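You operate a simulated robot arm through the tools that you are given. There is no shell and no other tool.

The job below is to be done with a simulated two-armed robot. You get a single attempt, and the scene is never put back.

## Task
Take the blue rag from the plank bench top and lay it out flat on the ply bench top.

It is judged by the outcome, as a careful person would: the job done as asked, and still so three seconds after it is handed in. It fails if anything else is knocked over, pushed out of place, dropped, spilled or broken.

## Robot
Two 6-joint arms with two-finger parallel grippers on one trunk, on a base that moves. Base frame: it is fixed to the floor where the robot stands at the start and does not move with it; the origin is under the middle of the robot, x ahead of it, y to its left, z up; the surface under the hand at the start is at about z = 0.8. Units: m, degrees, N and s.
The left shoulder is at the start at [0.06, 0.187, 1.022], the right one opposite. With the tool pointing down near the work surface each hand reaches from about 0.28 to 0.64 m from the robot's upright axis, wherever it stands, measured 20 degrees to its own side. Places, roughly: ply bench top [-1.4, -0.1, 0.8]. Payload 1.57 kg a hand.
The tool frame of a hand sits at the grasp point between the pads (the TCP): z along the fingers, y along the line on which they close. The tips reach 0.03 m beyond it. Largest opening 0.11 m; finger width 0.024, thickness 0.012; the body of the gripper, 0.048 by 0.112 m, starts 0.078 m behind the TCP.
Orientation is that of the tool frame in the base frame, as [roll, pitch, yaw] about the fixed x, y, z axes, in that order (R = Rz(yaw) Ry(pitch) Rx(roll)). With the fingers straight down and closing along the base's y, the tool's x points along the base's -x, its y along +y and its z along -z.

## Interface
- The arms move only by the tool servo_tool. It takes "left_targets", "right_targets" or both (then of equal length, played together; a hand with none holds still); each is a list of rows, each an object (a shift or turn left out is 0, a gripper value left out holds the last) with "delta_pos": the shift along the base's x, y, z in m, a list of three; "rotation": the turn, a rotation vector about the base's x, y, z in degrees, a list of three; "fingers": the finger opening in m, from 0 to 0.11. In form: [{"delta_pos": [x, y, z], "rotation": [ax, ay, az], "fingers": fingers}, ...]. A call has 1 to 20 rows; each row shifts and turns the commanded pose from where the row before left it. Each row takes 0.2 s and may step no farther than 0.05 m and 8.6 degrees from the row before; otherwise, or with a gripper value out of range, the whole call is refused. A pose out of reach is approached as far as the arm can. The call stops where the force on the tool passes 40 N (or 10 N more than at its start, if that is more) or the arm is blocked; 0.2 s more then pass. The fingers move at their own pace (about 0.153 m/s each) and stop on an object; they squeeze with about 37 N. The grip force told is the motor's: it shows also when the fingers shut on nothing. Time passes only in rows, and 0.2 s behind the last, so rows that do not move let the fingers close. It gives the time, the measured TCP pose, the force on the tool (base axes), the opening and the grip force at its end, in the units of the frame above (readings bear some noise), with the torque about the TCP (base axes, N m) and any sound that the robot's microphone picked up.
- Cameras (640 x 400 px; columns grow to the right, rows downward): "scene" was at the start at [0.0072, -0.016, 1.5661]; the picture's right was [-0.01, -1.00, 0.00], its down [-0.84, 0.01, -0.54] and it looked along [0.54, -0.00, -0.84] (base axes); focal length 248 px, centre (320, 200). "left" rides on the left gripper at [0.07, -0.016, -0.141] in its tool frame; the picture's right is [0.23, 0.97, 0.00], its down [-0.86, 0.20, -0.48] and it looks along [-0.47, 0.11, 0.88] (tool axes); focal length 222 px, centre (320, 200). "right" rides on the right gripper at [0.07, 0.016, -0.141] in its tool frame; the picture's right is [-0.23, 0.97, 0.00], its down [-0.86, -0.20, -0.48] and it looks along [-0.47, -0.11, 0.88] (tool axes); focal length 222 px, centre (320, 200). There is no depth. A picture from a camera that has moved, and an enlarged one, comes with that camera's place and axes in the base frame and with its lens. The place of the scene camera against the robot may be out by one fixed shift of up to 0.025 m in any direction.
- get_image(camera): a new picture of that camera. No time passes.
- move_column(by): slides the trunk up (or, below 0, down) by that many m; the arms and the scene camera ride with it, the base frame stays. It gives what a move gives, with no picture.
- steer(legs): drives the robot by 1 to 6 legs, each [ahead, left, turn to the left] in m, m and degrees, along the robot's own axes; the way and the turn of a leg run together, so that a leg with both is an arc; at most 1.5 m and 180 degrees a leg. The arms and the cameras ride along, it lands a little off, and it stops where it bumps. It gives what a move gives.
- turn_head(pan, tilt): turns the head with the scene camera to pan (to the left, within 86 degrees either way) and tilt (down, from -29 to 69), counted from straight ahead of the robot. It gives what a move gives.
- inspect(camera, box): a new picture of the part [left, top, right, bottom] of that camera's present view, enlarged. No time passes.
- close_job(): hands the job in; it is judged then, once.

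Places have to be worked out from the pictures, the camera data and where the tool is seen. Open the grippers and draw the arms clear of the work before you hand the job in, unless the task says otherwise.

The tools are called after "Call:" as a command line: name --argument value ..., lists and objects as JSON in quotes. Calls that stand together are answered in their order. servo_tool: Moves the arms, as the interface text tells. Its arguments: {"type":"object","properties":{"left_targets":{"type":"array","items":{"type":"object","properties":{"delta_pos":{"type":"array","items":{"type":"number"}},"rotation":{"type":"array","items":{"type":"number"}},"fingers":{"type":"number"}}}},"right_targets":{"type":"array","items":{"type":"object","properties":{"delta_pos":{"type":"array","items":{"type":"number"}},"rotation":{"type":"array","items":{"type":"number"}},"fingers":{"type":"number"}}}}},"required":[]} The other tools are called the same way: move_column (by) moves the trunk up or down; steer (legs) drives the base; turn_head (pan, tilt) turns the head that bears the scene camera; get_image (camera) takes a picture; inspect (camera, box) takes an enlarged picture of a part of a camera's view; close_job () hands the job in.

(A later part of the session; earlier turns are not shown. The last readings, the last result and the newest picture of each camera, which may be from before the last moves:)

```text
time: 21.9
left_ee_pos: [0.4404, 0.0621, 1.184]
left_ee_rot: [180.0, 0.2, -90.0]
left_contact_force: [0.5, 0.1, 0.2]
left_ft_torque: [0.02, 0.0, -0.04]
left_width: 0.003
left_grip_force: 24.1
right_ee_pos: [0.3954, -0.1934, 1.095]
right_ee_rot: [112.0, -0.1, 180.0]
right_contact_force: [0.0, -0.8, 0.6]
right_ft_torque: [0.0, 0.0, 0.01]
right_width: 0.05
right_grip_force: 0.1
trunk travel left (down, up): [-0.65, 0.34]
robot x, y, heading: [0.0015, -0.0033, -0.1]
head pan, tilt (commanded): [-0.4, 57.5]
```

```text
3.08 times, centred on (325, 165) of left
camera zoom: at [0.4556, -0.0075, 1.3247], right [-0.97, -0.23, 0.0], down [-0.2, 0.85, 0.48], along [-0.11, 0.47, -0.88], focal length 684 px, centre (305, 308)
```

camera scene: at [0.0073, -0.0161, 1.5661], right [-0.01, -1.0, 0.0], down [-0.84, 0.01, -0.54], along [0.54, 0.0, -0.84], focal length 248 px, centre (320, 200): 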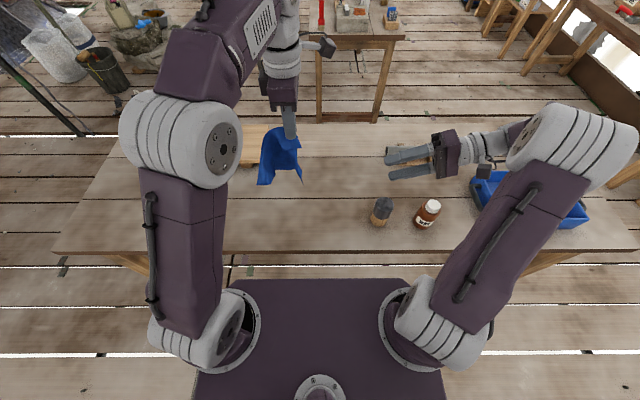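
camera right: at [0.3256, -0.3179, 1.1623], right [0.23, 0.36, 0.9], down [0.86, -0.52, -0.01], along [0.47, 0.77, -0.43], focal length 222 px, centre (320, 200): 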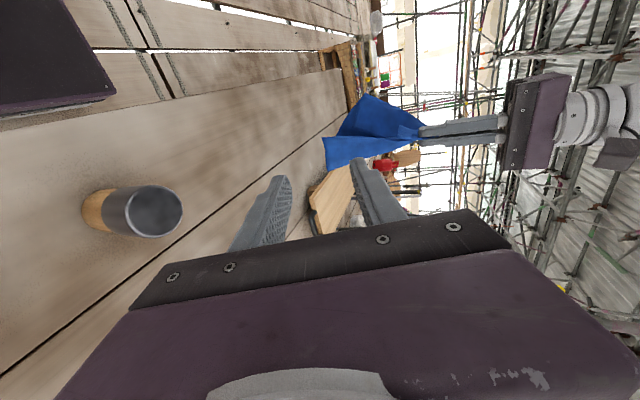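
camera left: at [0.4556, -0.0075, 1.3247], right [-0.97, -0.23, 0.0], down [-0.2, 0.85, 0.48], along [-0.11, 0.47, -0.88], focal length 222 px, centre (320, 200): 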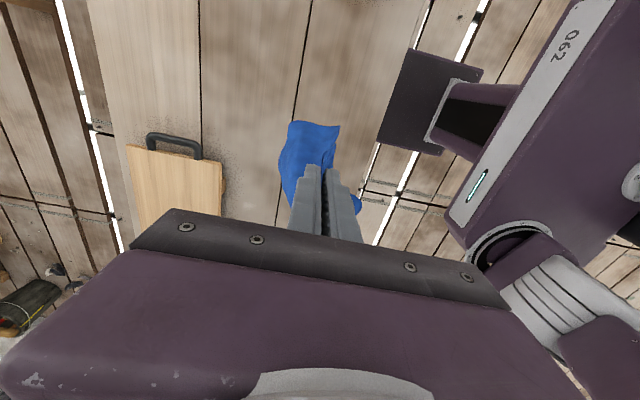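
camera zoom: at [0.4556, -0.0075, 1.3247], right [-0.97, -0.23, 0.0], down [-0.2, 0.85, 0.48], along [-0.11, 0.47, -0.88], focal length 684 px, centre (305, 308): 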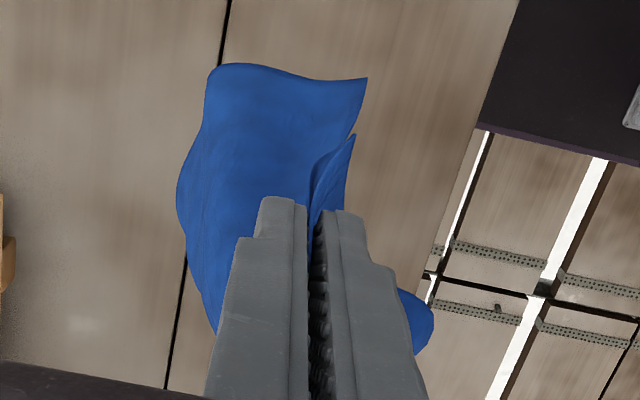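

Now it's clear: B is at about (0.416, 0.043, 0.996), with the free AB edge hanging vertically and facing the robot, and the sheet running away in +x. The far-left corner D is off to the left at (0.37, 0.16, 1.06). I'll shift the cloth forward 8 cm and bring the right hand to a forward-down pitch, closing along y, staying to the right for now.

Call:
servo_tool --left_targets '[{"delta_pos": [0.01, 0, 0]}, {"delta_pos": [0.01, 0, 0]}, {"delta_pos": [0.01, 0, 0]}, {"delta_pos": [0.01, 0, 0]}, {"delta_pos": [0.01, 0, 0]}, {"delta_pos": [0.01, 0, 0]}, {"delta_pos": [0.01, 0, 0]}, {"delta_pos": [0.01, 0, 0]}, {}, {}, {}, {}, {}, {}, {}]' --right_targets '[{"rotation": [-8.5, 0, 0]}, {"rotation": [-8.5, 0, 0]}, {"rotation": [-8.5, 0, 0]}, {"rotation": [-8.5, 0, 0]}, {"rotation": [-8.5, 0, 0]}, {"rotation": [-8.5, 0, 0]}, {"rotation": [-8.5, 0, 0]}, {"rotation": [-8.5, 0, 0]}, {"rotation": [0, -8.4, 0]}, {"rotation": [0, -8.4, 0]}, {"rotation": [0, -8.4, 0]}, {"rotation": [0, -8.4, 0]}, {"rotation": [0, -8.4, 0]}, {"rotation": [0, -8.0, 0]}, {}]'

Call:
get_image --camera "scene"

Call:
get_image --camera "right"

```text
time: 25.1
left_ee_pos: [0.4984, 0.0697, 1.1717]
left_ee_rot: [-180.0, 0.2, -90.0]
left_contact_force: [-0.1, -0.3, 0.0]
left_ft_torque: [0.01, -0.01, -0.02]
left_width: 0.0027
left_grip_force: 24.1
left hand out of reach, approached as far as the arm can: row 6, 7, 8
right_ee_pos: [0.4028, -0.1926, 1.1072]
right_ee_rot: [179.6, 47.7, -179.9]
right_contact_force: [0.8, 0.3, 0.2]
right_ft_torque: [0.01, 0.0, 0.03]
right_width: 0.05
right_grip_force: 0.0
right hand out of reach, approached as far as the arm can: row 14
trunk travel left (down, up): [-0.65, 0.34]
robot x, y, heading: [-0.0033, -0.0018, -0.3]
head pan, tilt (commanded): [-0.4, 57.5]
```

```text
taken
camera scene: at [0.0072, -0.016, 1.5661], right [-0.01, -1.0, 0.0], down [-0.84, 0.01, -0.54], along [0.54, 0.0, -0.84], focal length 248 px, centre (320, 200)
```

scene: 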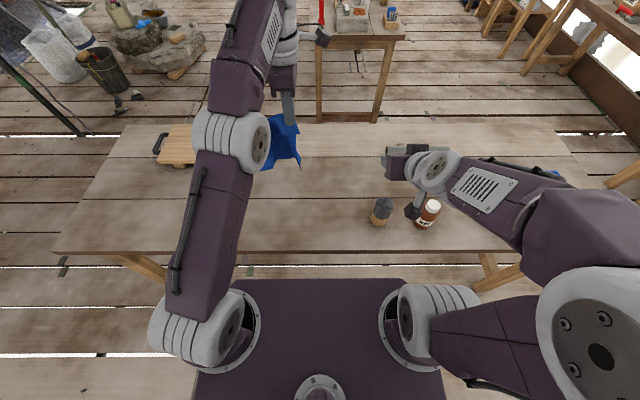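

```text
taken
camera right: at [0.2507, -0.1764, 1.1492], right [0.15, 0.97, 0.17], down [0.22, -0.2, 0.95], along [0.96, -0.1, -0.25], focal length 222 px, centre (320, 200)
```

right: 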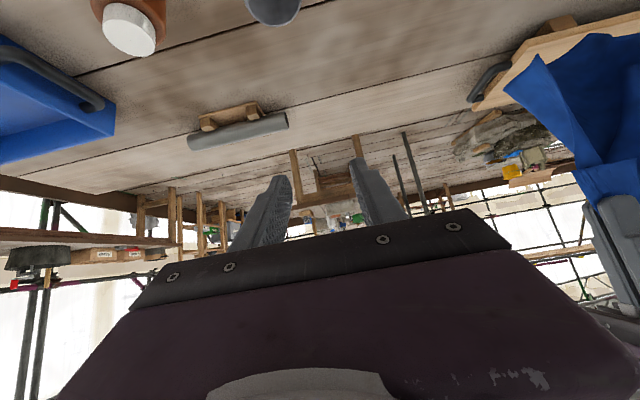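

The left hand reached its limit at x≈0.50, and the right hand is now pitched forward at about 48°. I'll enlarge both views to relocate corner B before approaching.

Call:
inspect --camera "right" --box '[480, 20, 640, 220]'

Call:
inspect --camera "scene" --box '[240, 90, 340, 190]'

```text
2.00 times, centred on (560, 120) of right
camera zoom: at [0.2507, -0.1764, 1.1492], right [0.15, 0.97, 0.17], down [0.22, -0.2, 0.95], along [0.96, -0.1, -0.25], focal length 444 px, centre (-160, 360)
```

zoom: 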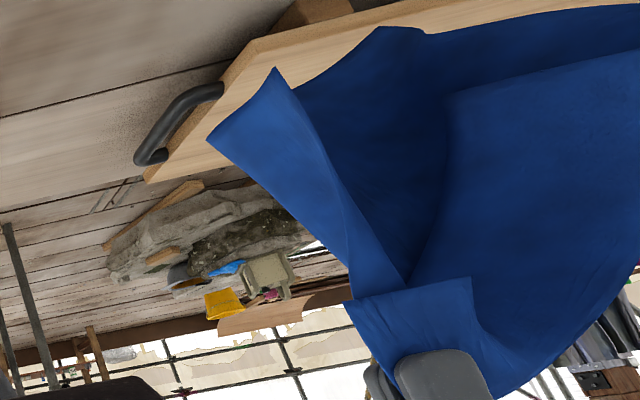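

```text
4.00 times, centred on (290, 140) of scene
camera zoom: at [0.0072, -0.016, 1.5661], right [-0.01, -1.0, 0.0], down [-0.84, 0.01, -0.54], along [0.54, 0.0, -0.84], focal length 990 px, centre (440, 440)
```

zoom: 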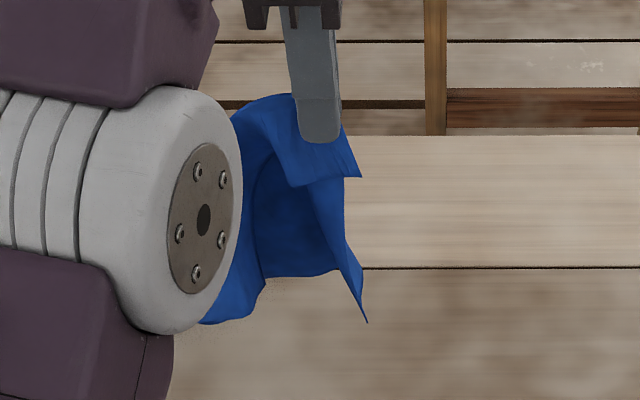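

B triangulates consistently to (0.472, 0.049, 0.987). I'll bring the right hand to a pre-grasp about 8 cm short of it along the finger direction, with a 5 cm opening straddling the edge, then check.

Call:
servo_tool --right_targets '[{"delta_pos": [-0.01, 0.03, 0]}, {"delta_pos": [0, 0.035, -0.005]}, {"delta_pos": [0, 0.035, -0.005]}, {"delta_pos": [0, 0.035, -0.005]}, {"delta_pos": [0, 0.035, -0.01]}, {"delta_pos": [0, 0.035, -0.01]}, {"delta_pos": [0.01, 0.03, -0.005]}, {"delta_pos": [0.01, 0.01, -0.004]}, {}]'

Call:
get_image --camera "scene"

Call:
get_image --camera "right"

Call:
get_image --camera "left"

```text
time: 27.1
left_ee_pos: [0.4974, 0.0687, 1.1722]
left_ee_rot: [-179.9, 0.2, -90.0]
left_contact_force: [-0.2, -0.1, 0.8]
left_ft_torque: [-0.01, -0.02, -0.03]
left_width: 0.0026
left_grip_force: 24.5
right_ee_pos: [0.4148, 0.0211, 1.0583]
right_ee_rot: [179.6, 46.8, -179.9]
right_contact_force: [0.0, 0.1, -0.4]
right_ft_torque: [0.03, -0.01, -0.01]
right_width: 0.0498
right_grip_force: 0.0
right hand out of reach, approached as far as the arm can: row 1, 2
trunk travel left (down, up): [-0.65, 0.34]
robot x, y, heading: [-0.0008, 0.0007, 0.3]
head pan, tilt (commanded): [-0.4, 57.5]
```

```text
taken
camera scene: at [0.0069, -0.0161, 1.5661], right [-0.01, -1.0, 0.0], down [-0.84, 0.01, -0.54], along [0.54, 0.0, -0.84], focal length 248 px, centre (320, 200)
```

scene: 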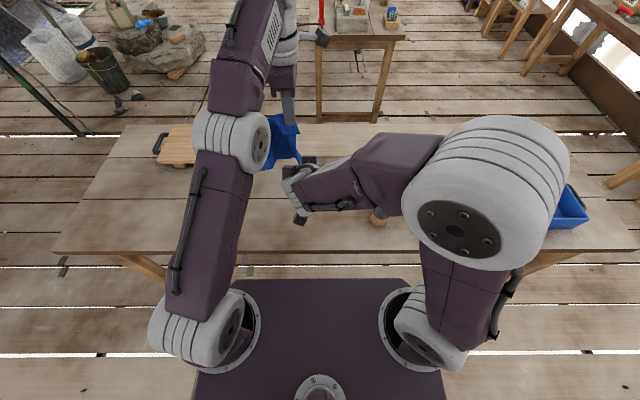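

```text
taken
camera right: at [0.2632, 0.0357, 1.1037], right [0.15, 0.97, 0.17], down [0.24, -0.2, 0.95], along [0.96, -0.1, -0.26], focal length 222 px, centre (320, 200)
```

right: 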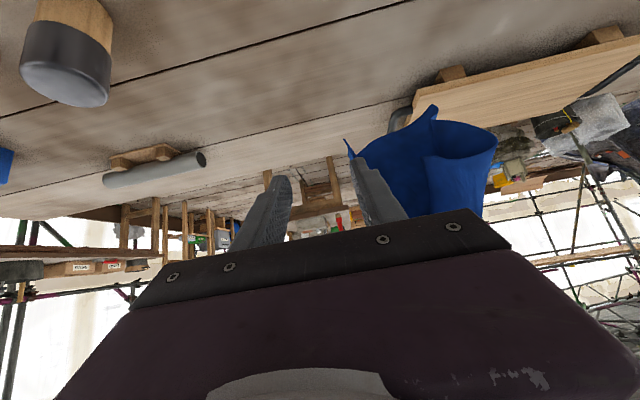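

```text
taken
camera left: at [0.5136, -0.0009, 1.3137], right [-0.97, -0.23, 0.0], down [-0.2, 0.85, 0.48], along [-0.11, 0.47, -0.88], focal length 222 px, centre (320, 200)
```

left: 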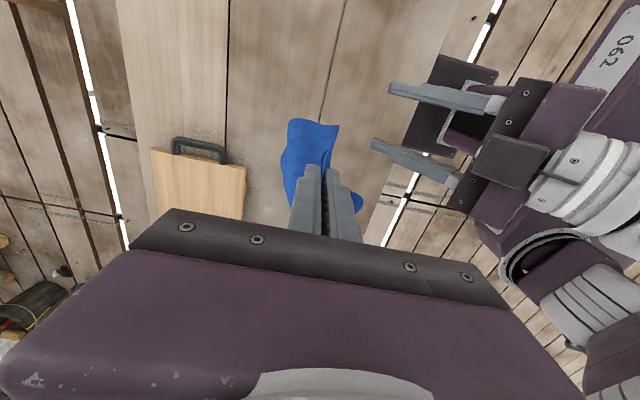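

The right hand is 3 cm short in y. B appears at (347,142) in its view, just inside the +y finger. I'll centre the hand on B in y, then advance along the finger direction so the fingers straddle the corner.

Call:
servo_tool --right_targets '[{"delta_pos": [0, 0.016, 0]}, {"delta_pos": [0, 0.015, 0]}, {"delta_pos": [0.015, 0, -0.012]}, {"delta_pos": [0.015, 0, -0.012]}, {"delta_pos": [0.014, 0, -0.012]}, {}]'

Call:
get_image --camera "right"

Call:
inspect --camera "left" --box '[250, 60, 450, 220]'

Call:
inspect --camera "scene" --box '[240, 90, 360, 190]'

```text
time: 28.6
left_ee_pos: [0.4986, 0.0694, 1.1718]
left_ee_rot: [-180.0, 0.2, -90.0]
left_contact_force: [-0.6, -0.5, 0.1]
left_ft_torque: [0.01, 0.02, -0.01]
left_width: 0.0027
left_grip_force: 24.6
right_ee_pos: [0.4587, 0.053, 1.0227]
right_ee_rot: [179.6, 46.8, -180.0]
right_contact_force: [0.1, 0.3, 0.6]
right_ft_torque: [-0.02, 0.01, -0.02]
right_width: 0.0501
right_grip_force: 0.0
trunk travel left (down, up): [-0.65, 0.34]
robot x, y, heading: [0.0016, -0.0004, -0.0]
head pan, tilt (commanded): [-0.4, 57.5]
```

```text
taken
camera right: at [0.3076, 0.0671, 1.0674], right [0.15, 0.97, 0.17], down [0.24, -0.2, 0.95], along [0.96, -0.1, -0.26], focal length 222 px, centre (320, 200)
```

right: 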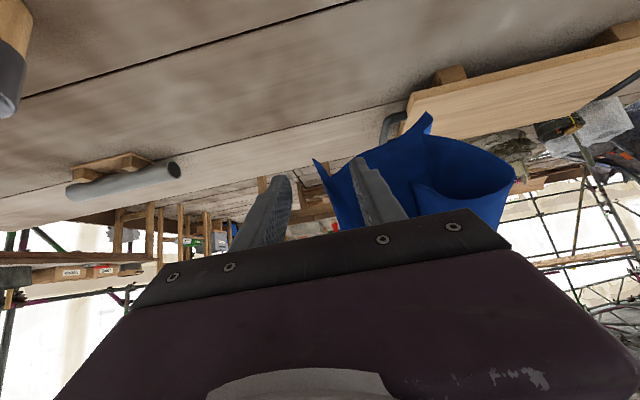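

```text
2.50 times, centred on (350, 140) of left
camera zoom: at [0.5137, -0.0009, 1.3137], right [-0.97, -0.23, 0.0], down [-0.2, 0.85, 0.48], along [-0.11, 0.47, -0.88], focal length 555 px, centre (245, 350)
```

zoom: 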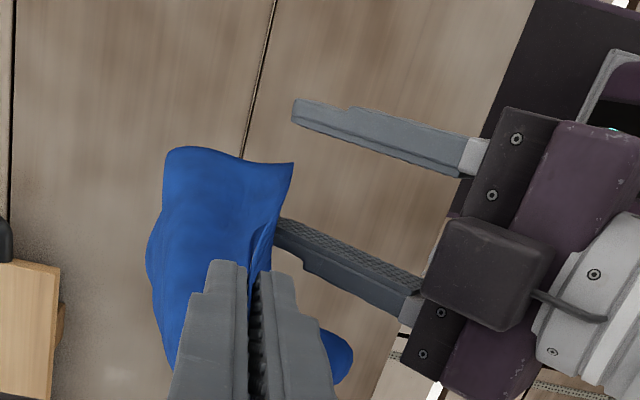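

```text
4.00 times, centred on (300, 140) of scene
camera zoom: at [0.007, -0.0162, 1.5661], right [-0.01, -1.0, 0.0], down [-0.84, 0.01, -0.54], along [0.54, 0.0, -0.84], focal length 990 px, centre (400, 440)
```

zoom: 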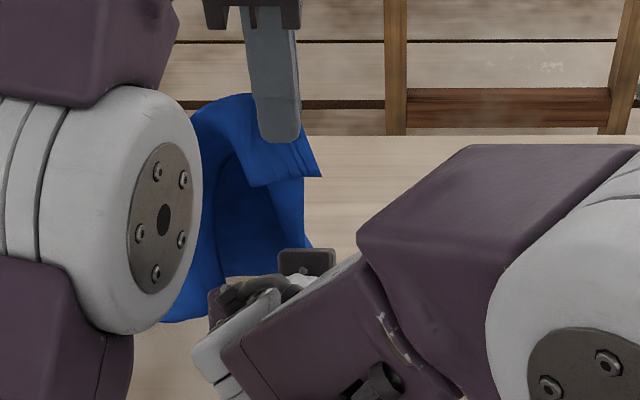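

The AB edge now lies between the right fingers, with B at about (0.472, 0.050, 0.989). I'll advance 2 cm further along the finger axis and close gently.

Call:
servo_tool --right_targets '[{"delta_pos": [0.0075, 0, -0.007]}, {"delta_pos": [0.0075, 0, -0.007]}, {}, {"fingers": 0.035}, {"fingers": 0.02}, {"fingers": 0.005}, {"fingers": 0.0}, {"fingers": 0.0}, {"fingers": 0.0}]'

Call:
get_image --camera "right"

Call:
inspect --camera "left" --box '[250, 60, 450, 220]'

Call:
inspect --camera "scene" --box '[240, 90, 360, 190]'

```text
time: 30.6
left_ee_pos: [0.4977, 0.0698, 1.1722]
left_ee_rot: [180.0, 0.1, -90.1]
left_contact_force: [-0.3, 0.5, 0.0]
left_ft_torque: [0.02, 0.0, -0.01]
left_width: 0.0027
left_grip_force: 24.8
right_ee_pos: [0.4753, 0.0516, 1.0105]
right_ee_rot: [179.7, 46.6, -179.9]
right_contact_force: [-0.7, -0.3, 0.5]
right_ft_torque: [0.02, 0.05, 0.0]
right_width: 0.0021
right_grip_force: 23.8
trunk travel left (down, up): [-0.65, 0.34]
robot x, y, heading: [-0.0015, -0.0013, 0.0]
head pan, tilt (commanded): [-0.4, 57.5]
```

```text
taken
camera right: at [0.3235, 0.0665, 1.0547], right [0.15, 0.97, 0.17], down [0.24, -0.2, 0.95], along [0.96, -0.1, -0.26], focal length 222 px, centre (320, 200)
```

right: 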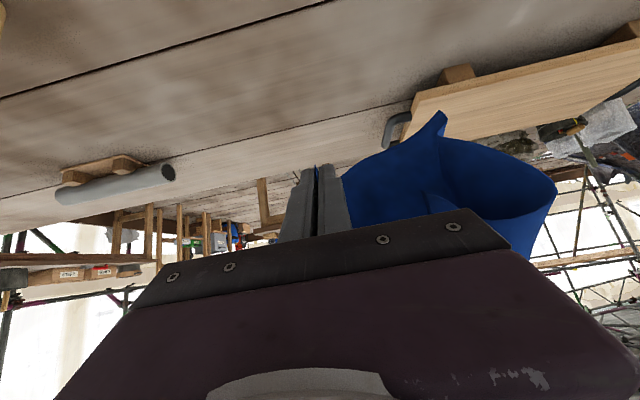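

```text
2.50 times, centred on (350, 140) of left
camera zoom: at [0.5139, -0.0007, 1.3136], right [-0.97, -0.23, 0.0], down [-0.2, 0.85, 0.48], along [-0.11, 0.47, -0.88], focal length 555 px, centre (245, 350)
```

zoom: 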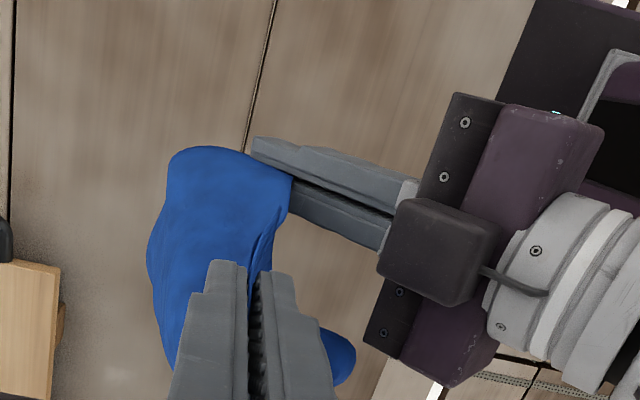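

```text
4.00 times, centred on (300, 140) of scene
camera zoom: at [0.0073, -0.0159, 1.5661], right [-0.01, -1.0, 0.0], down [-0.84, 0.01, -0.54], along [0.54, 0.0, -0.84], focal length 990 px, centre (400, 440)
```

zoom: 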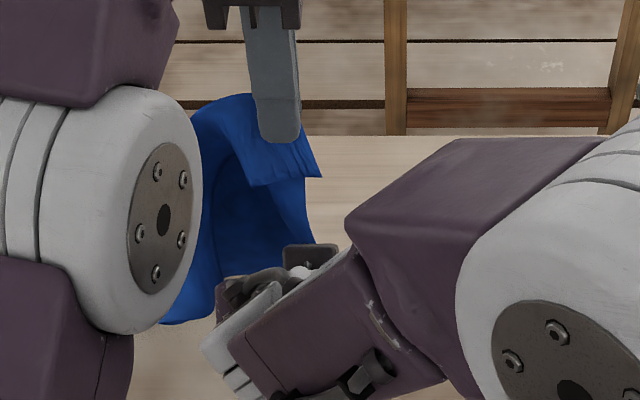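

The right hand now has a clean single-layer grip on corner B (width 2.1 mm, grip 24 N). I'll raise the trunk so the cloth can hang freely from B, before letting go of the bulky left fold and regripping it properly.

Call:
move_column --by 0.2

Call:
get_image --camera "scene"

```text
time: 32.7
left_ee_pos: [0.4978, 0.069, 1.3722]
left_ee_rot: [-180.0, 0.3, -90.0]
left_contact_force: [0.5, 0.6, -0.5]
left_ft_torque: [-0.05, 0.02, -0.03]
left_width: 0.003
left_grip_force: 23.9
right_ee_pos: [0.4749, 0.0507, 1.2087]
right_ee_rot: [179.7, 46.6, -179.9]
right_contact_force: [0.7, -0.7, 0.2]
right_ft_torque: [0.02, 0.0, -0.01]
right_width: 0.0021
right_grip_force: 23.5
trunk travel left (down, up): [-0.85, 0.14]
robot x, y, heading: [0.0032, -0.0021, -0.1]
head pan, tilt (commanded): [-0.4, 57.5]
```

```text
taken
camera scene: at [0.0074, -0.0159, 1.7661], right [-0.01, -1.0, 0.0], down [-0.84, 0.01, -0.54], along [0.54, 0.0, -0.84], focal length 248 px, centre (320, 200)
```

scene: 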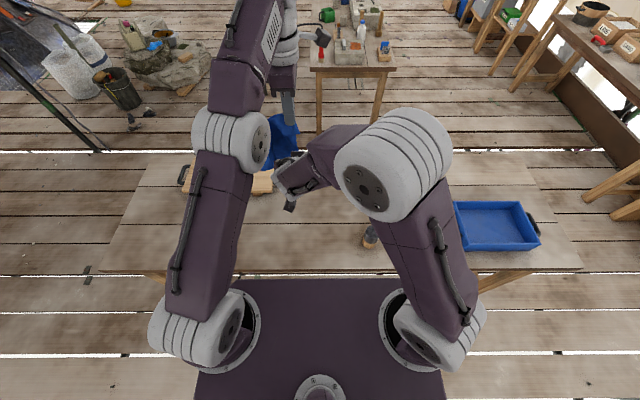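

Everything rose together and both grips still hold. I'll move the right hand about 9 cm to the right so the cloth hangs between the hands, then open the left and draw it up and away to the left.

Call:
servo_tool --right_targets '[{"delta_pos": [-0.005, -0.02, 0]}, {"delta_pos": [-0.005, -0.02, 0]}, {"delta_pos": [-0.005, -0.02, 0]}, {"delta_pos": [-0.005, -0.02, 0]}, {"delta_pos": [0, -0.01, 0]}, {}, {}, {}, {}, {}, {}, {}, {}, {}]' --left_targets '[{}, {}, {}, {}, {}, {}, {"fingers": 0.03}, {"fingers": 0.06}, {"fingers": 0.06}, {"delta_pos": [0, 0.02, 0.02]}, {"delta_pos": [0, 0.03, 0.01]}, {"delta_pos": [0, 0.03, 0]}, {"delta_pos": [0, 0.03, 0]}, {}]'

Call:
get_image --camera "scene"

Call:
get_image --camera "right"

Call:
get_image --camera "left"

```text
time: 35.7
left_ee_pos: [0.4932, 0.1824, 1.4015]
left_ee_rot: [-180.0, 0.2, -89.9]
left_contact_force: [-0.6, 0.9, -0.2]
left_ft_torque: [0.01, 0.0, -0.01]
left_width: 0.0602
left_grip_force: 0.1
left hand out of reach, approached as far as the arm can: row 10
right_ee_pos: [0.4544, -0.0388, 1.2106]
right_ee_rot: [179.6, 46.8, -179.8]
right_contact_force: [-0.2, -0.1, -0.7]
right_ft_torque: [0.01, 0.01, -0.02]
right_width: 0.0023
right_grip_force: 23.3
trunk travel left (down, up): [-0.85, 0.14]
robot x, y, heading: [-0.0002, -0.0001, -0.2]
head pan, tilt (commanded): [-0.4, 57.5]
```

```text
taken
camera scene: at [0.0072, -0.0162, 1.7661], right [-0.01, -1.0, 0.0], down [-0.84, 0.01, -0.54], along [0.54, 0.0, -0.84], focal length 248 px, centre (320, 200)
```

scene: 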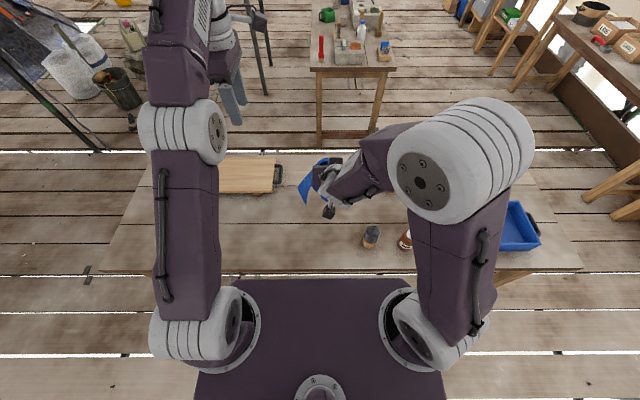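

```text
taken
camera right: at [0.3042, -0.0244, 1.2545], right [0.15, 0.97, 0.17], down [0.24, -0.2, 0.95], along [0.96, -0.1, -0.26], focal length 222 px, centre (320, 200)
```

right: 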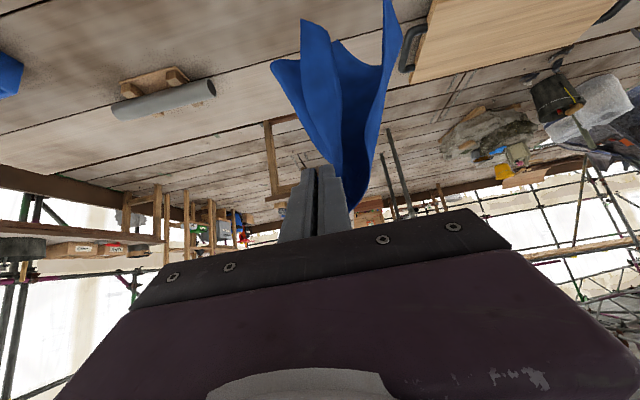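

```text
taken
camera left: at [0.5079, 0.112, 1.5435], right [-0.97, -0.23, 0.0], down [-0.2, 0.85, 0.48], along [-0.11, 0.47, -0.88], focal length 222 px, centre (320, 200)
```

left: 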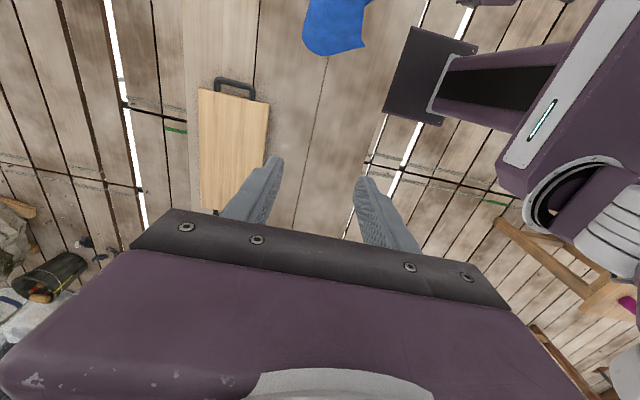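

The cloth now hangs from B alone in the right hand. I'll enlarge both views to find the adjacent free corners A and C.

Call:
inspect --camera "right" --box '[240, 0, 440, 200]'

Call:
inspect --camera "scene" --box '[270, 140, 370, 220]'

Call:
inspect --camera "left" --box '[260, 0, 420, 100]'

```text
2.00 times, centred on (340, 100) of right
camera zoom: at [0.3042, -0.0244, 1.2545], right [0.15, 0.97, 0.17], down [0.24, -0.2, 0.95], along [0.96, -0.1, -0.26], focal length 444 px, centre (280, 400)
```

zoom: 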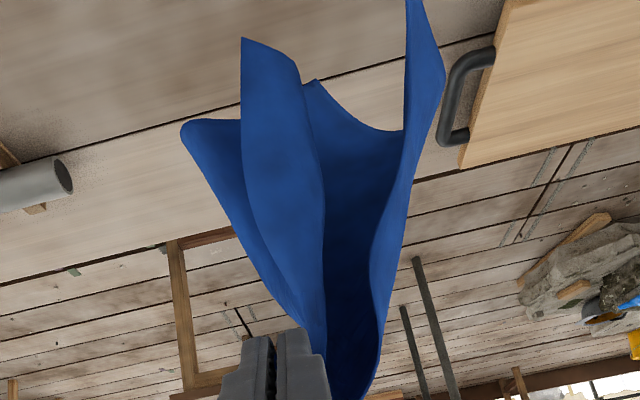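

```text
5.00 times, centred on (320, 180) of scene
camera zoom: at [0.0072, -0.0162, 1.7661], right [-0.01, -1.0, 0.0], down [-0.84, 0.01, -0.54], along [0.54, 0.0, -0.84], focal length 1237 px, centre (320, 300)
```

zoom: 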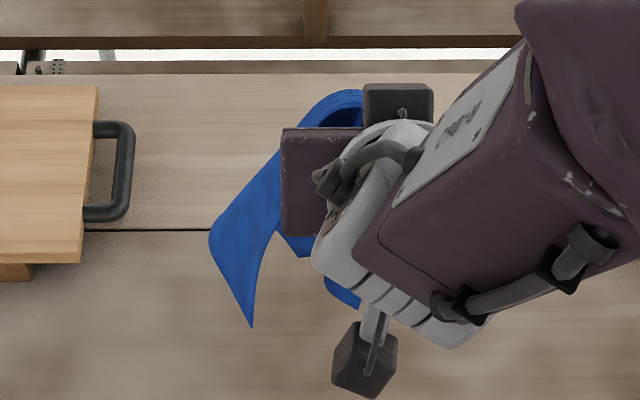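

```text
4.00 times, centred on (340, 50) of left
camera zoom: at [0.5079, 0.112, 1.5435], right [-0.97, -0.23, 0.0], down [-0.2, 0.85, 0.48], along [-0.11, 0.47, -0.88], focal length 888 px, centre (240, 800)
```

zoom: 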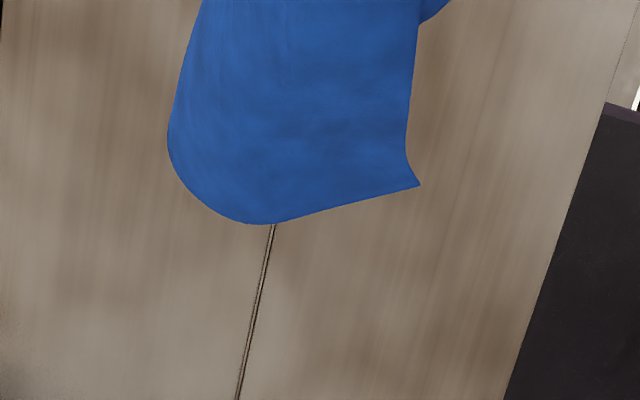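

The sharp corner on the left, at about (0.437, 0.042, 1.036), has a free edge facing the robot, so it suits the left hand. The right wrist camera would be too close to the left wrist, so I'll first rotate the right hand to point straight down while turning the left to closing-along-y and pitching it forward, off to the left.

Call:
servo_tool --right_targets '[{"rotation": [0, 5.9, 0]}, {"rotation": [0, 5.9, 0]}, {"rotation": [0, 5.9, 0]}, {"rotation": [0, 5.9, 0]}, {"rotation": [0, 5.9, 0]}, {"rotation": [0, 5.9, 0]}, {"rotation": [0, 5.9, 0]}, {"rotation": [0, 5.5, 0]}, {}, {}, {}, {}]' --left_targets '[{"rotation": [0, 0, -8.2], "delta_pos": [-0.01, 0.01, -0.01]}, {"rotation": [0, 0, -8.2], "delta_pos": [-0.01, 0.01, -0.01]}, {"rotation": [0, 0, -8.2], "delta_pos": [-0.01, 0.01, -0.01]}, {"rotation": [0, 0, -8.2], "delta_pos": [-0.01, 0.01, -0.01]}, {"rotation": [0, 0, -8.2], "delta_pos": [-0.01, 0, -0.01]}, {"rotation": [0, 0, -8.2], "delta_pos": [-0.01, 0, -0.01]}, {"rotation": [0, 0, -8.2], "delta_pos": [-0.01, 0, -0.02]}, {"rotation": [0, 0, -8.2], "delta_pos": [-0.01, 0, -0.02]}, {"rotation": [0, 0, -8.2], "delta_pos": [0, 0, -0.02]}, {"rotation": [0, 0, -8.2], "delta_pos": [0, 0, -0.02]}, {"rotation": [0, 0, -8.0], "delta_pos": [0, 0, -0.02]}, {}]'

Call:
servo_tool --left_targets '[{"rotation": [0, -8, 0]}, {"rotation": [0, -8, 0]}, {"rotation": [0, -8, 0]}, {"rotation": [0, -8, 0]}, {"rotation": [0, -8, 0]}, {}]'

Call:
get_image --camera "scene"

Call:
get_image --camera "left"

Call:
get_image --camera "right"

```text
time: 38.3
left_ee_pos: [0.4135, 0.2214, 1.2402]
left_ee_rot: [180.0, 0.3, 180.0]
left_contact_force: [-0.4, -0.1, 0.6]
left_ft_torque: [-0.02, 0.03, 0.02]
left_width: 0.06
left_grip_force: 0.1
right_ee_pos: [0.4539, -0.039, 1.2097]
right_ee_rot: [179.6, -0.1, -180.0]
right_contact_force: [0.0, 0.0, 0.1]
right_ft_torque: [-0.01, 0.02, 0.04]
right_width: 0.0021
right_grip_force: 23.6
trunk travel left (down, up): [-0.85, 0.14]
robot x, y, heading: [-0.0, -0.0001, 0.1]
head pan, tilt (commanded): [-0.4, 57.5]
```

```text
time: 39.7
left_ee_pos: [0.4137, 0.213, 1.2403]
left_ee_rot: [-178.2, 35.4, 179.9]
left_contact_force: [0.2, 0.1, -0.6]
left_ft_torque: [0.02, -0.01, -0.02]
left_width: 0.0599
left_grip_force: 0.0
left hand out of reach, approached as far as the arm can: row 5
right_ee_pos: [0.4542, -0.0385, 1.2094]
right_ee_rot: [179.7, -0.1, -179.9]
right_contact_force: [0.0, -0.2, 0.0]
right_ft_torque: [-0.03, 0.0, -0.01]
right_width: 0.0021
right_grip_force: 23.9
trunk travel left (down, up): [-0.85, 0.14]
robot x, y, heading: [0.0017, -0.0001, -0.2]
head pan, tilt (commanded): [-0.4, 57.5]
```

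```text
taken
camera scene: at [0.0079, -0.0159, 1.7661], right [-0.01, -1.0, 0.0], down [-0.84, 0.01, -0.54], along [0.54, 0.0, -0.84], focal length 248 px, centre (320, 200)
```

scene: 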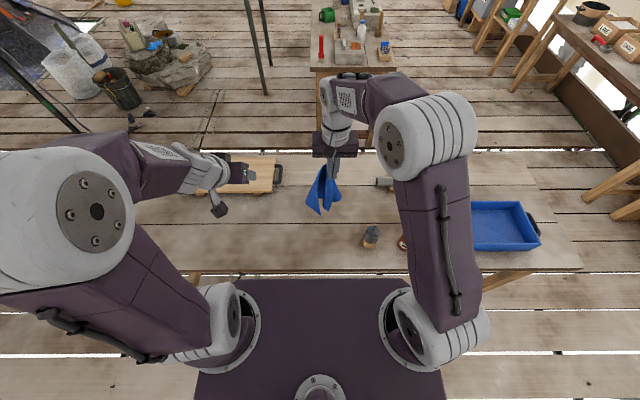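

```text
taken
camera left: at [0.2749, 0.2018, 1.3155], right [-0.17, 0.97, -0.16], down [0.42, 0.21, 0.88], along [0.89, 0.08, -0.45], focal length 222 px, centre (320, 200)
```

left: 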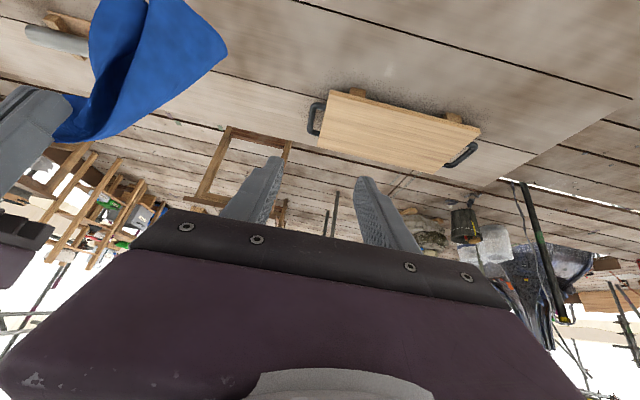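

```text
taken
camera right: at [0.3849, -0.0239, 1.3498], right [0.23, 0.97, 0.01], down [0.86, -0.2, 0.48], along [0.47, -0.1, -0.88], focal length 222 px, centre (320, 200)
```

right: 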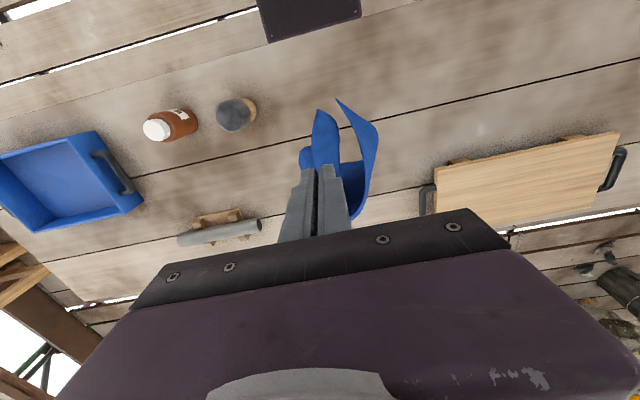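

Call:
inspect --camera "scene" --box '[280, 140, 370, 220]'

Call:
inspect --camera "right" --box '[260, 80, 420, 240]'

Call:
inspect --camera "left" --box '[40, 0, 260, 160]'

```text
5.00 times, centred on (325, 180) of scene
camera zoom: at [0.0079, -0.0159, 1.7661], right [-0.01, -1.0, 0.0], down [-0.84, 0.01, -0.54], along [0.54, 0.0, -0.84], focal length 1237 px, centre (295, 300)
```

zoom: 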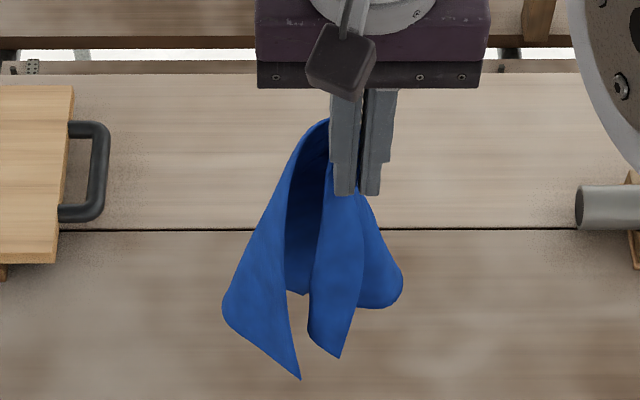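

```text
2.50 times, centred on (340, 160) of right
camera zoom: at [0.3849, -0.0239, 1.3498], right [0.23, 0.97, 0.01], down [0.86, -0.2, 0.48], along [0.47, -0.1, -0.88], focal length 555 px, centre (270, 300)
```

zoom: 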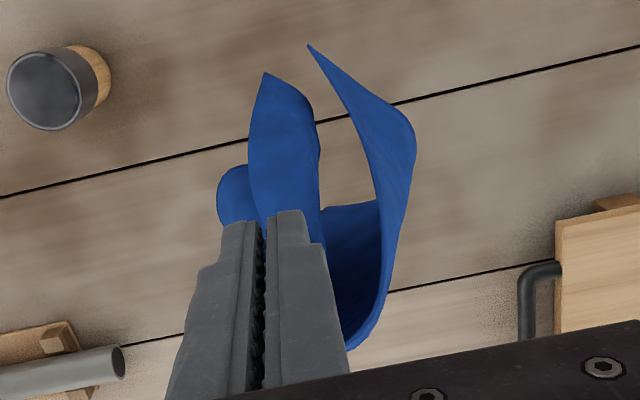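

```text
2.50 times, centred on (150, 80) of left
camera zoom: at [0.2749, 0.2018, 1.3155], right [-0.17, 0.97, -0.16], down [0.42, 0.21, 0.88], along [0.89, 0.08, -0.45], focal length 555 px, centre (745, 500)
```

zoom: 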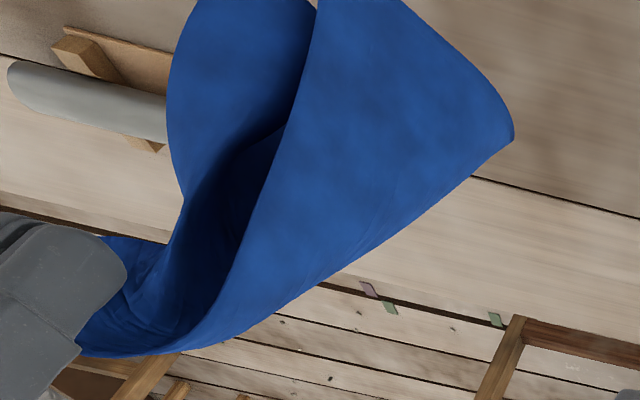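

Corner K1 is now at about (0.412, -0.007, 1.017), with its sheet running diagonally toward +x and +y. If I yaw the right hand 90° clockwise, that sheet will run toward (+x, -y) with its free edge facing the left hand, which suits the left arm; I'll do that slowly.

Call:
servo_tool --right_targets '[{"rotation": [0, 0, -6]}, {"rotation": [0, 0, -6]}, {"rotation": [0, 0, -6]}, {"rotation": [0, 0, -6]}, {"rotation": [0, 0, -6]}, {"rotation": [0, 0, -6]}, {"rotation": [0, 0, -6]}, {"rotation": [0, 0, -6]}, {"rotation": [0, 0, -6]}, {"rotation": [0, 0, -6]}, {"rotation": [0, 0, -6]}, {"rotation": [0, 0, -6]}, {"rotation": [0, 0, -6]}, {"rotation": [0, 0, -6]}, {"rotation": [0, 0, -6]}, {}, {}]'

Call:
inspect --camera "scene" --box '[270, 130, 380, 220]'

Call:
get_image --camera "right"

Call:
get_image --camera "left"

```text
time: 43.3
left_ee_pos: [0.4146, 0.2122, 1.2406]
left_ee_rot: [-178.3, 35.3, 179.9]
left_contact_force: [-0.5, 0.3, -0.5]
left_ft_torque: [-0.03, 0.01, -0.02]
left_width: 0.0599
left_grip_force: 0.1
right_ee_pos: [0.4545, -0.0396, 1.2093]
right_ee_rot: [179.6, 0.0, 90.0]
right_contact_force: [0.1, 0.0, 0.4]
right_ft_torque: [0.03, -0.01, 0.06]
right_width: 0.002
right_grip_force: 23.7
trunk travel left (down, up): [-0.85, 0.14]
robot x, y, heading: [0.0018, 0.0038, -0.1]
head pan, tilt (commanded): [-0.4, 57.5]
```

```text
4.44 times, centred on (325, 175) of scene
camera zoom: at [0.0072, -0.0159, 1.7661], right [-0.01, -1.0, 0.0], down [-0.84, 0.01, -0.54], along [0.54, 0.0, -0.84], focal length 1100 px, centre (298, 311)
```

zoom: 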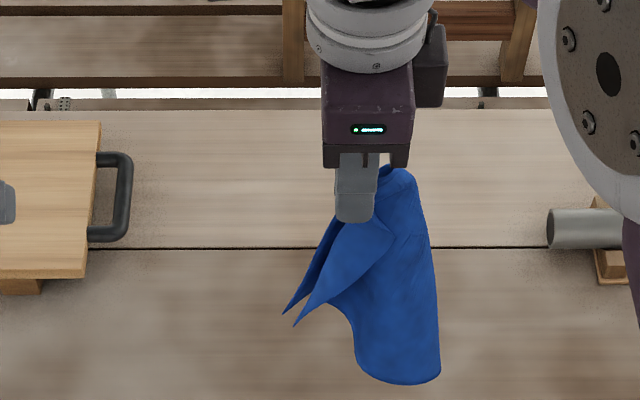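

```text
taken
camera right: at [0.4694, 0.0299, 1.3506], right [0.97, -0.23, 0.01], down [-0.2, -0.86, 0.48], along [-0.1, -0.47, -0.88], focal length 222 px, centre (320, 200)
```

right: 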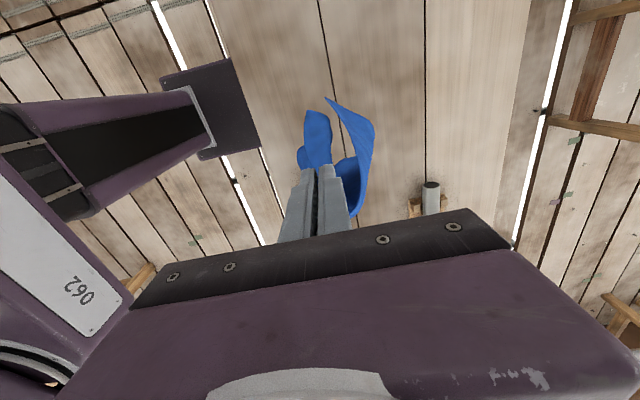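

```text
taken
camera left: at [0.2745, 0.2017, 1.3157], right [-0.17, 0.97, -0.16], down [0.42, 0.21, 0.88], along [0.89, 0.08, -0.45], focal length 222 px, centre (320, 200)
```

left: 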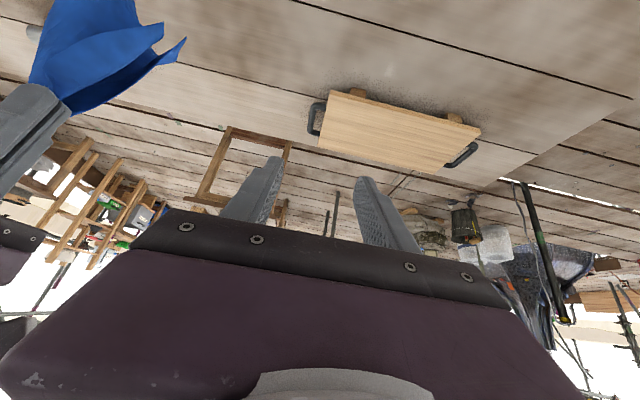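

Two free corners now point toward +y. I'll enlarge the views to separate them and place K1.

Call:
inspect --camera "right" --box '[260, 80, 420, 240]'

Call:
inspect --camera "left" --box '[10, 0, 210, 130]'

Call:
inspect --camera "scene" --box '[300, 160, 360, 220]'

```text
2.50 times, centred on (340, 160) of right
camera zoom: at [0.4694, 0.0299, 1.3506], right [0.97, -0.23, 0.01], down [-0.2, -0.86, 0.48], along [-0.1, -0.47, -0.88], focal length 555 px, centre (270, 300)
```

zoom: 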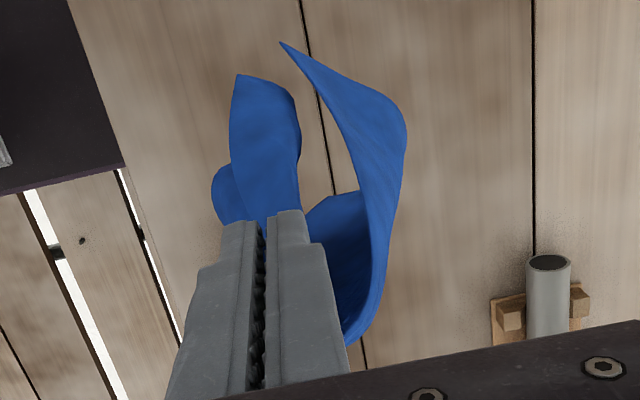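

```text
3.08 times, centred on (110, 65) of left
camera zoom: at [0.2745, 0.2017, 1.3157], right [-0.17, 0.97, -0.16], down [0.42, 0.21, 0.88], along [0.89, 0.08, -0.45], focal length 684 px, centre (966, 615)
```

zoom: 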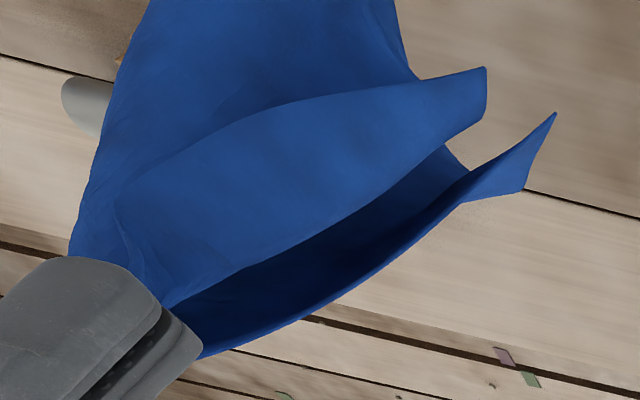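

```text
6.67 times, centred on (330, 190) of scene
camera zoom: at [0.0072, -0.0159, 1.7661], right [-0.01, -1.0, 0.0], down [-0.84, 0.01, -0.54], along [0.54, 0.0, -0.84], focal length 1650 px, centre (253, 267)
```

zoom: 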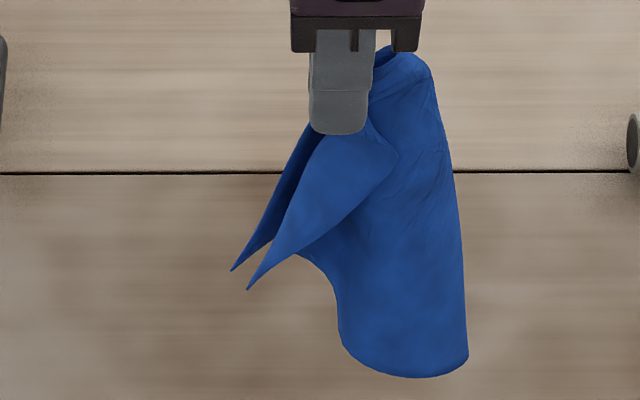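

The right hand holds B, with K1 at (0.477, 0.007, 1.016) and the other flank corner K2 at (0.454, -0.002, 1.034), opening toward +y like a cone. I'll yaw the left hand about 55° clockwise and pitch it flatter, so it can reach in toward K1 with its inner finger passing between the two flaps; first to a safe spot for viewing.

Call:
servo_tool --left_targets '[{"rotation": [0, 0, -7.9], "delta_pos": [0.003, 0, -0.012], "fingers": 0.04}, {"rotation": [0, 0, -7.9], "delta_pos": [0.003, 0, -0.012]}, {"rotation": [0, 0, -7.9], "delta_pos": [0.003, 0, -0.012]}, {"rotation": [0, 0, -7.9], "delta_pos": [0.003, -0.01, -0.012]}, {"rotation": [0, 0, -7.9], "delta_pos": [0.003, -0.01, -0.012]}, {"rotation": [0, 0, -7.9], "delta_pos": [0.003, -0.01, -0.012]}, {"rotation": [0, 0, -7.6], "delta_pos": [0.003, -0.01, -0.012]}, {"rotation": [-6.6, -4.6, 0], "delta_pos": [0, -0.01, -0.012]}, {"rotation": [-6.6, -4.6, 0], "delta_pos": [0, -0.01, -0.012]}, {"rotation": [-6.6, -4.6, 0], "delta_pos": [0, -0.01, -0.012]}, {}]'

Call:
get_image --camera "left"

Call:
get_image --camera "scene"

Call:
get_image --camera "right"

```text
time: 45.7
left_ee_pos: [0.4354, 0.1423, 1.1208]
left_ee_rot: [-178.4, 59.6, 124.9]
left_contact_force: [1.0, 0.5, 0.2]
left_ft_torque: [-0.01, 0.03, 0.01]
left_width: 0.0397
left_grip_force: 0.1
right_ee_pos: [0.4537, -0.0404, 1.2114]
right_ee_rot: [179.6, -0.1, 90.1]
right_contact_force: [-0.2, 0.3, 0.3]
right_ft_torque: [0.02, 0.04, 0.04]
right_width: 0.0022
right_grip_force: 23.7
trunk travel left (down, up): [-0.85, 0.14]
robot x, y, heading: [0.0019, 0.0014, 0.3]
head pan, tilt (commanded): [-0.4, 57.5]
```

```text
taken
camera left: at [0.3346, 0.2659, 1.1314], right [0.75, 0.63, -0.21], down [0.19, 0.1, 0.98], along [0.64, -0.77, -0.04], focal length 222 px, centre (320, 200)
```

left: 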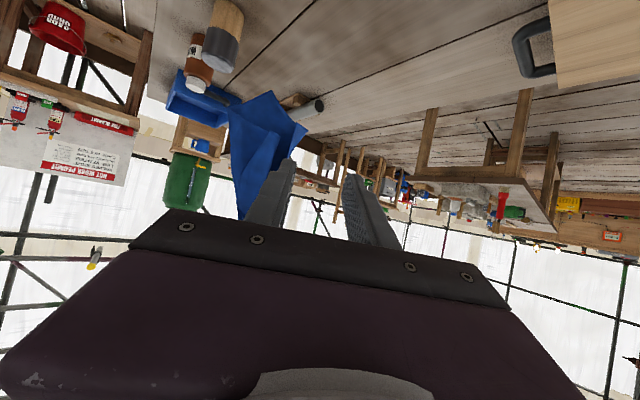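

```text
taken
camera scene: at [0.0069, -0.0162, 1.7661], right [-0.01, -1.0, 0.0], down [-0.84, 0.01, -0.54], along [0.54, 0.0, -0.84], focal length 248 px, centre (320, 200)
```

scene: 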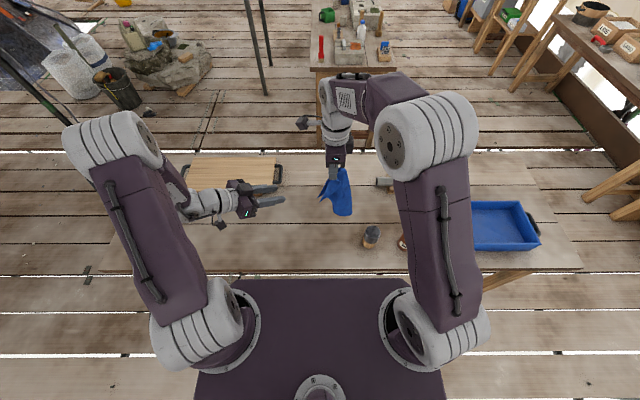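

```text
taken
camera right: at [0.4691, 0.0297, 1.3507], right [0.97, -0.23, 0.01], down [-0.2, -0.86, 0.48], along [-0.1, -0.47, -0.88], focal length 222 px, centre (320, 200)
```

right: 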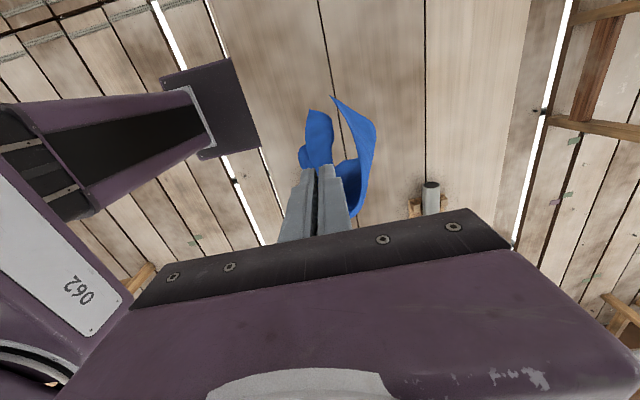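

Good view from the left camera, looking along the planned approach. I'll enlarge it to locate K1 and K2.

Call:
inspect --camera "left" --box '[200, 70, 360, 230]'

Call:
inspect --camera "right" --box '[260, 80, 420, 180]'

```text
2.50 times, centred on (280, 150) of left
camera zoom: at [0.3346, 0.2659, 1.1314], right [0.75, 0.63, -0.21], down [0.19, 0.1, 0.98], along [0.64, -0.77, -0.04], focal length 555 px, centre (420, 325)
```

zoom: 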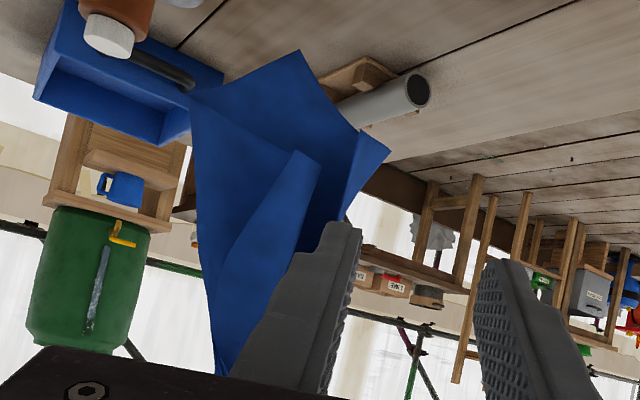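

```text
4.00 times, centred on (340, 130) of right
camera zoom: at [0.4691, 0.0297, 1.3507], right [0.97, -0.23, 0.01], down [-0.2, -0.86, 0.48], along [-0.1, -0.47, -0.88], focal length 888 px, centre (240, 480)
```

zoom: 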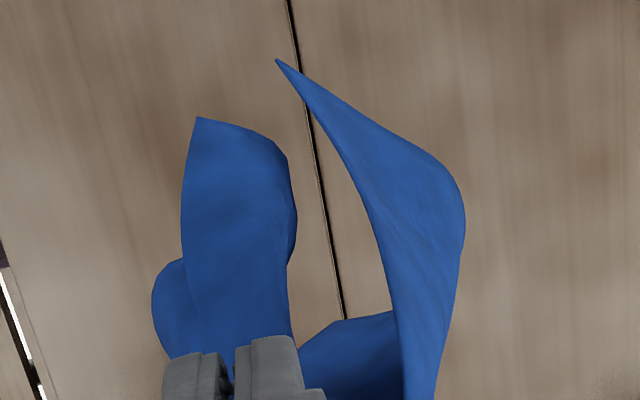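

The two views disagree by about 2 cm on K1, so I'll zoom further in the left view to identify the tip correctly.

Call:
inspect --camera "left" --box '[250, 80, 310, 130]'

Call:
inspect --camera "scene" --box '[305, 160, 365, 220]'

```text
8.00 times, centred on (280, 105) of left
camera zoom: at [0.3346, 0.2659, 1.1314], right [0.75, 0.63, -0.21], down [0.19, 0.1, 0.98], along [0.64, -0.77, -0.04], focal length 1777 px, centre (640, 960)
```

zoom: 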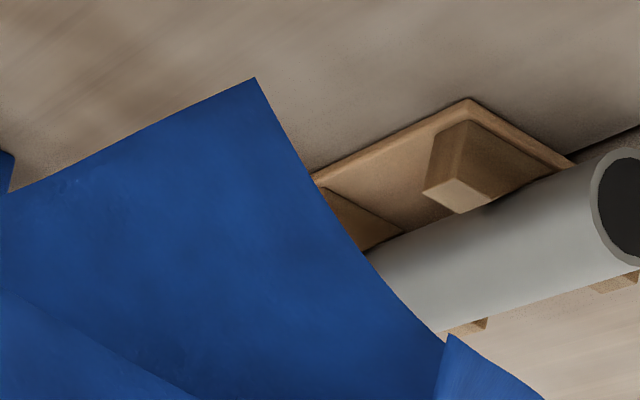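

```text
6.67 times, centred on (335, 190) of scene
camera zoom: at [0.0069, -0.0162, 1.7661], right [-0.01, -1.0, 0.0], down [-0.84, 0.01, -0.54], along [0.54, 0.0, -0.84], focal length 1650 px, centre (220, 267)
```

zoom: 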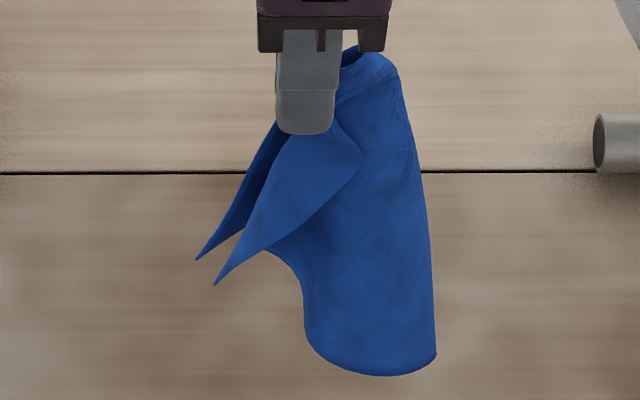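

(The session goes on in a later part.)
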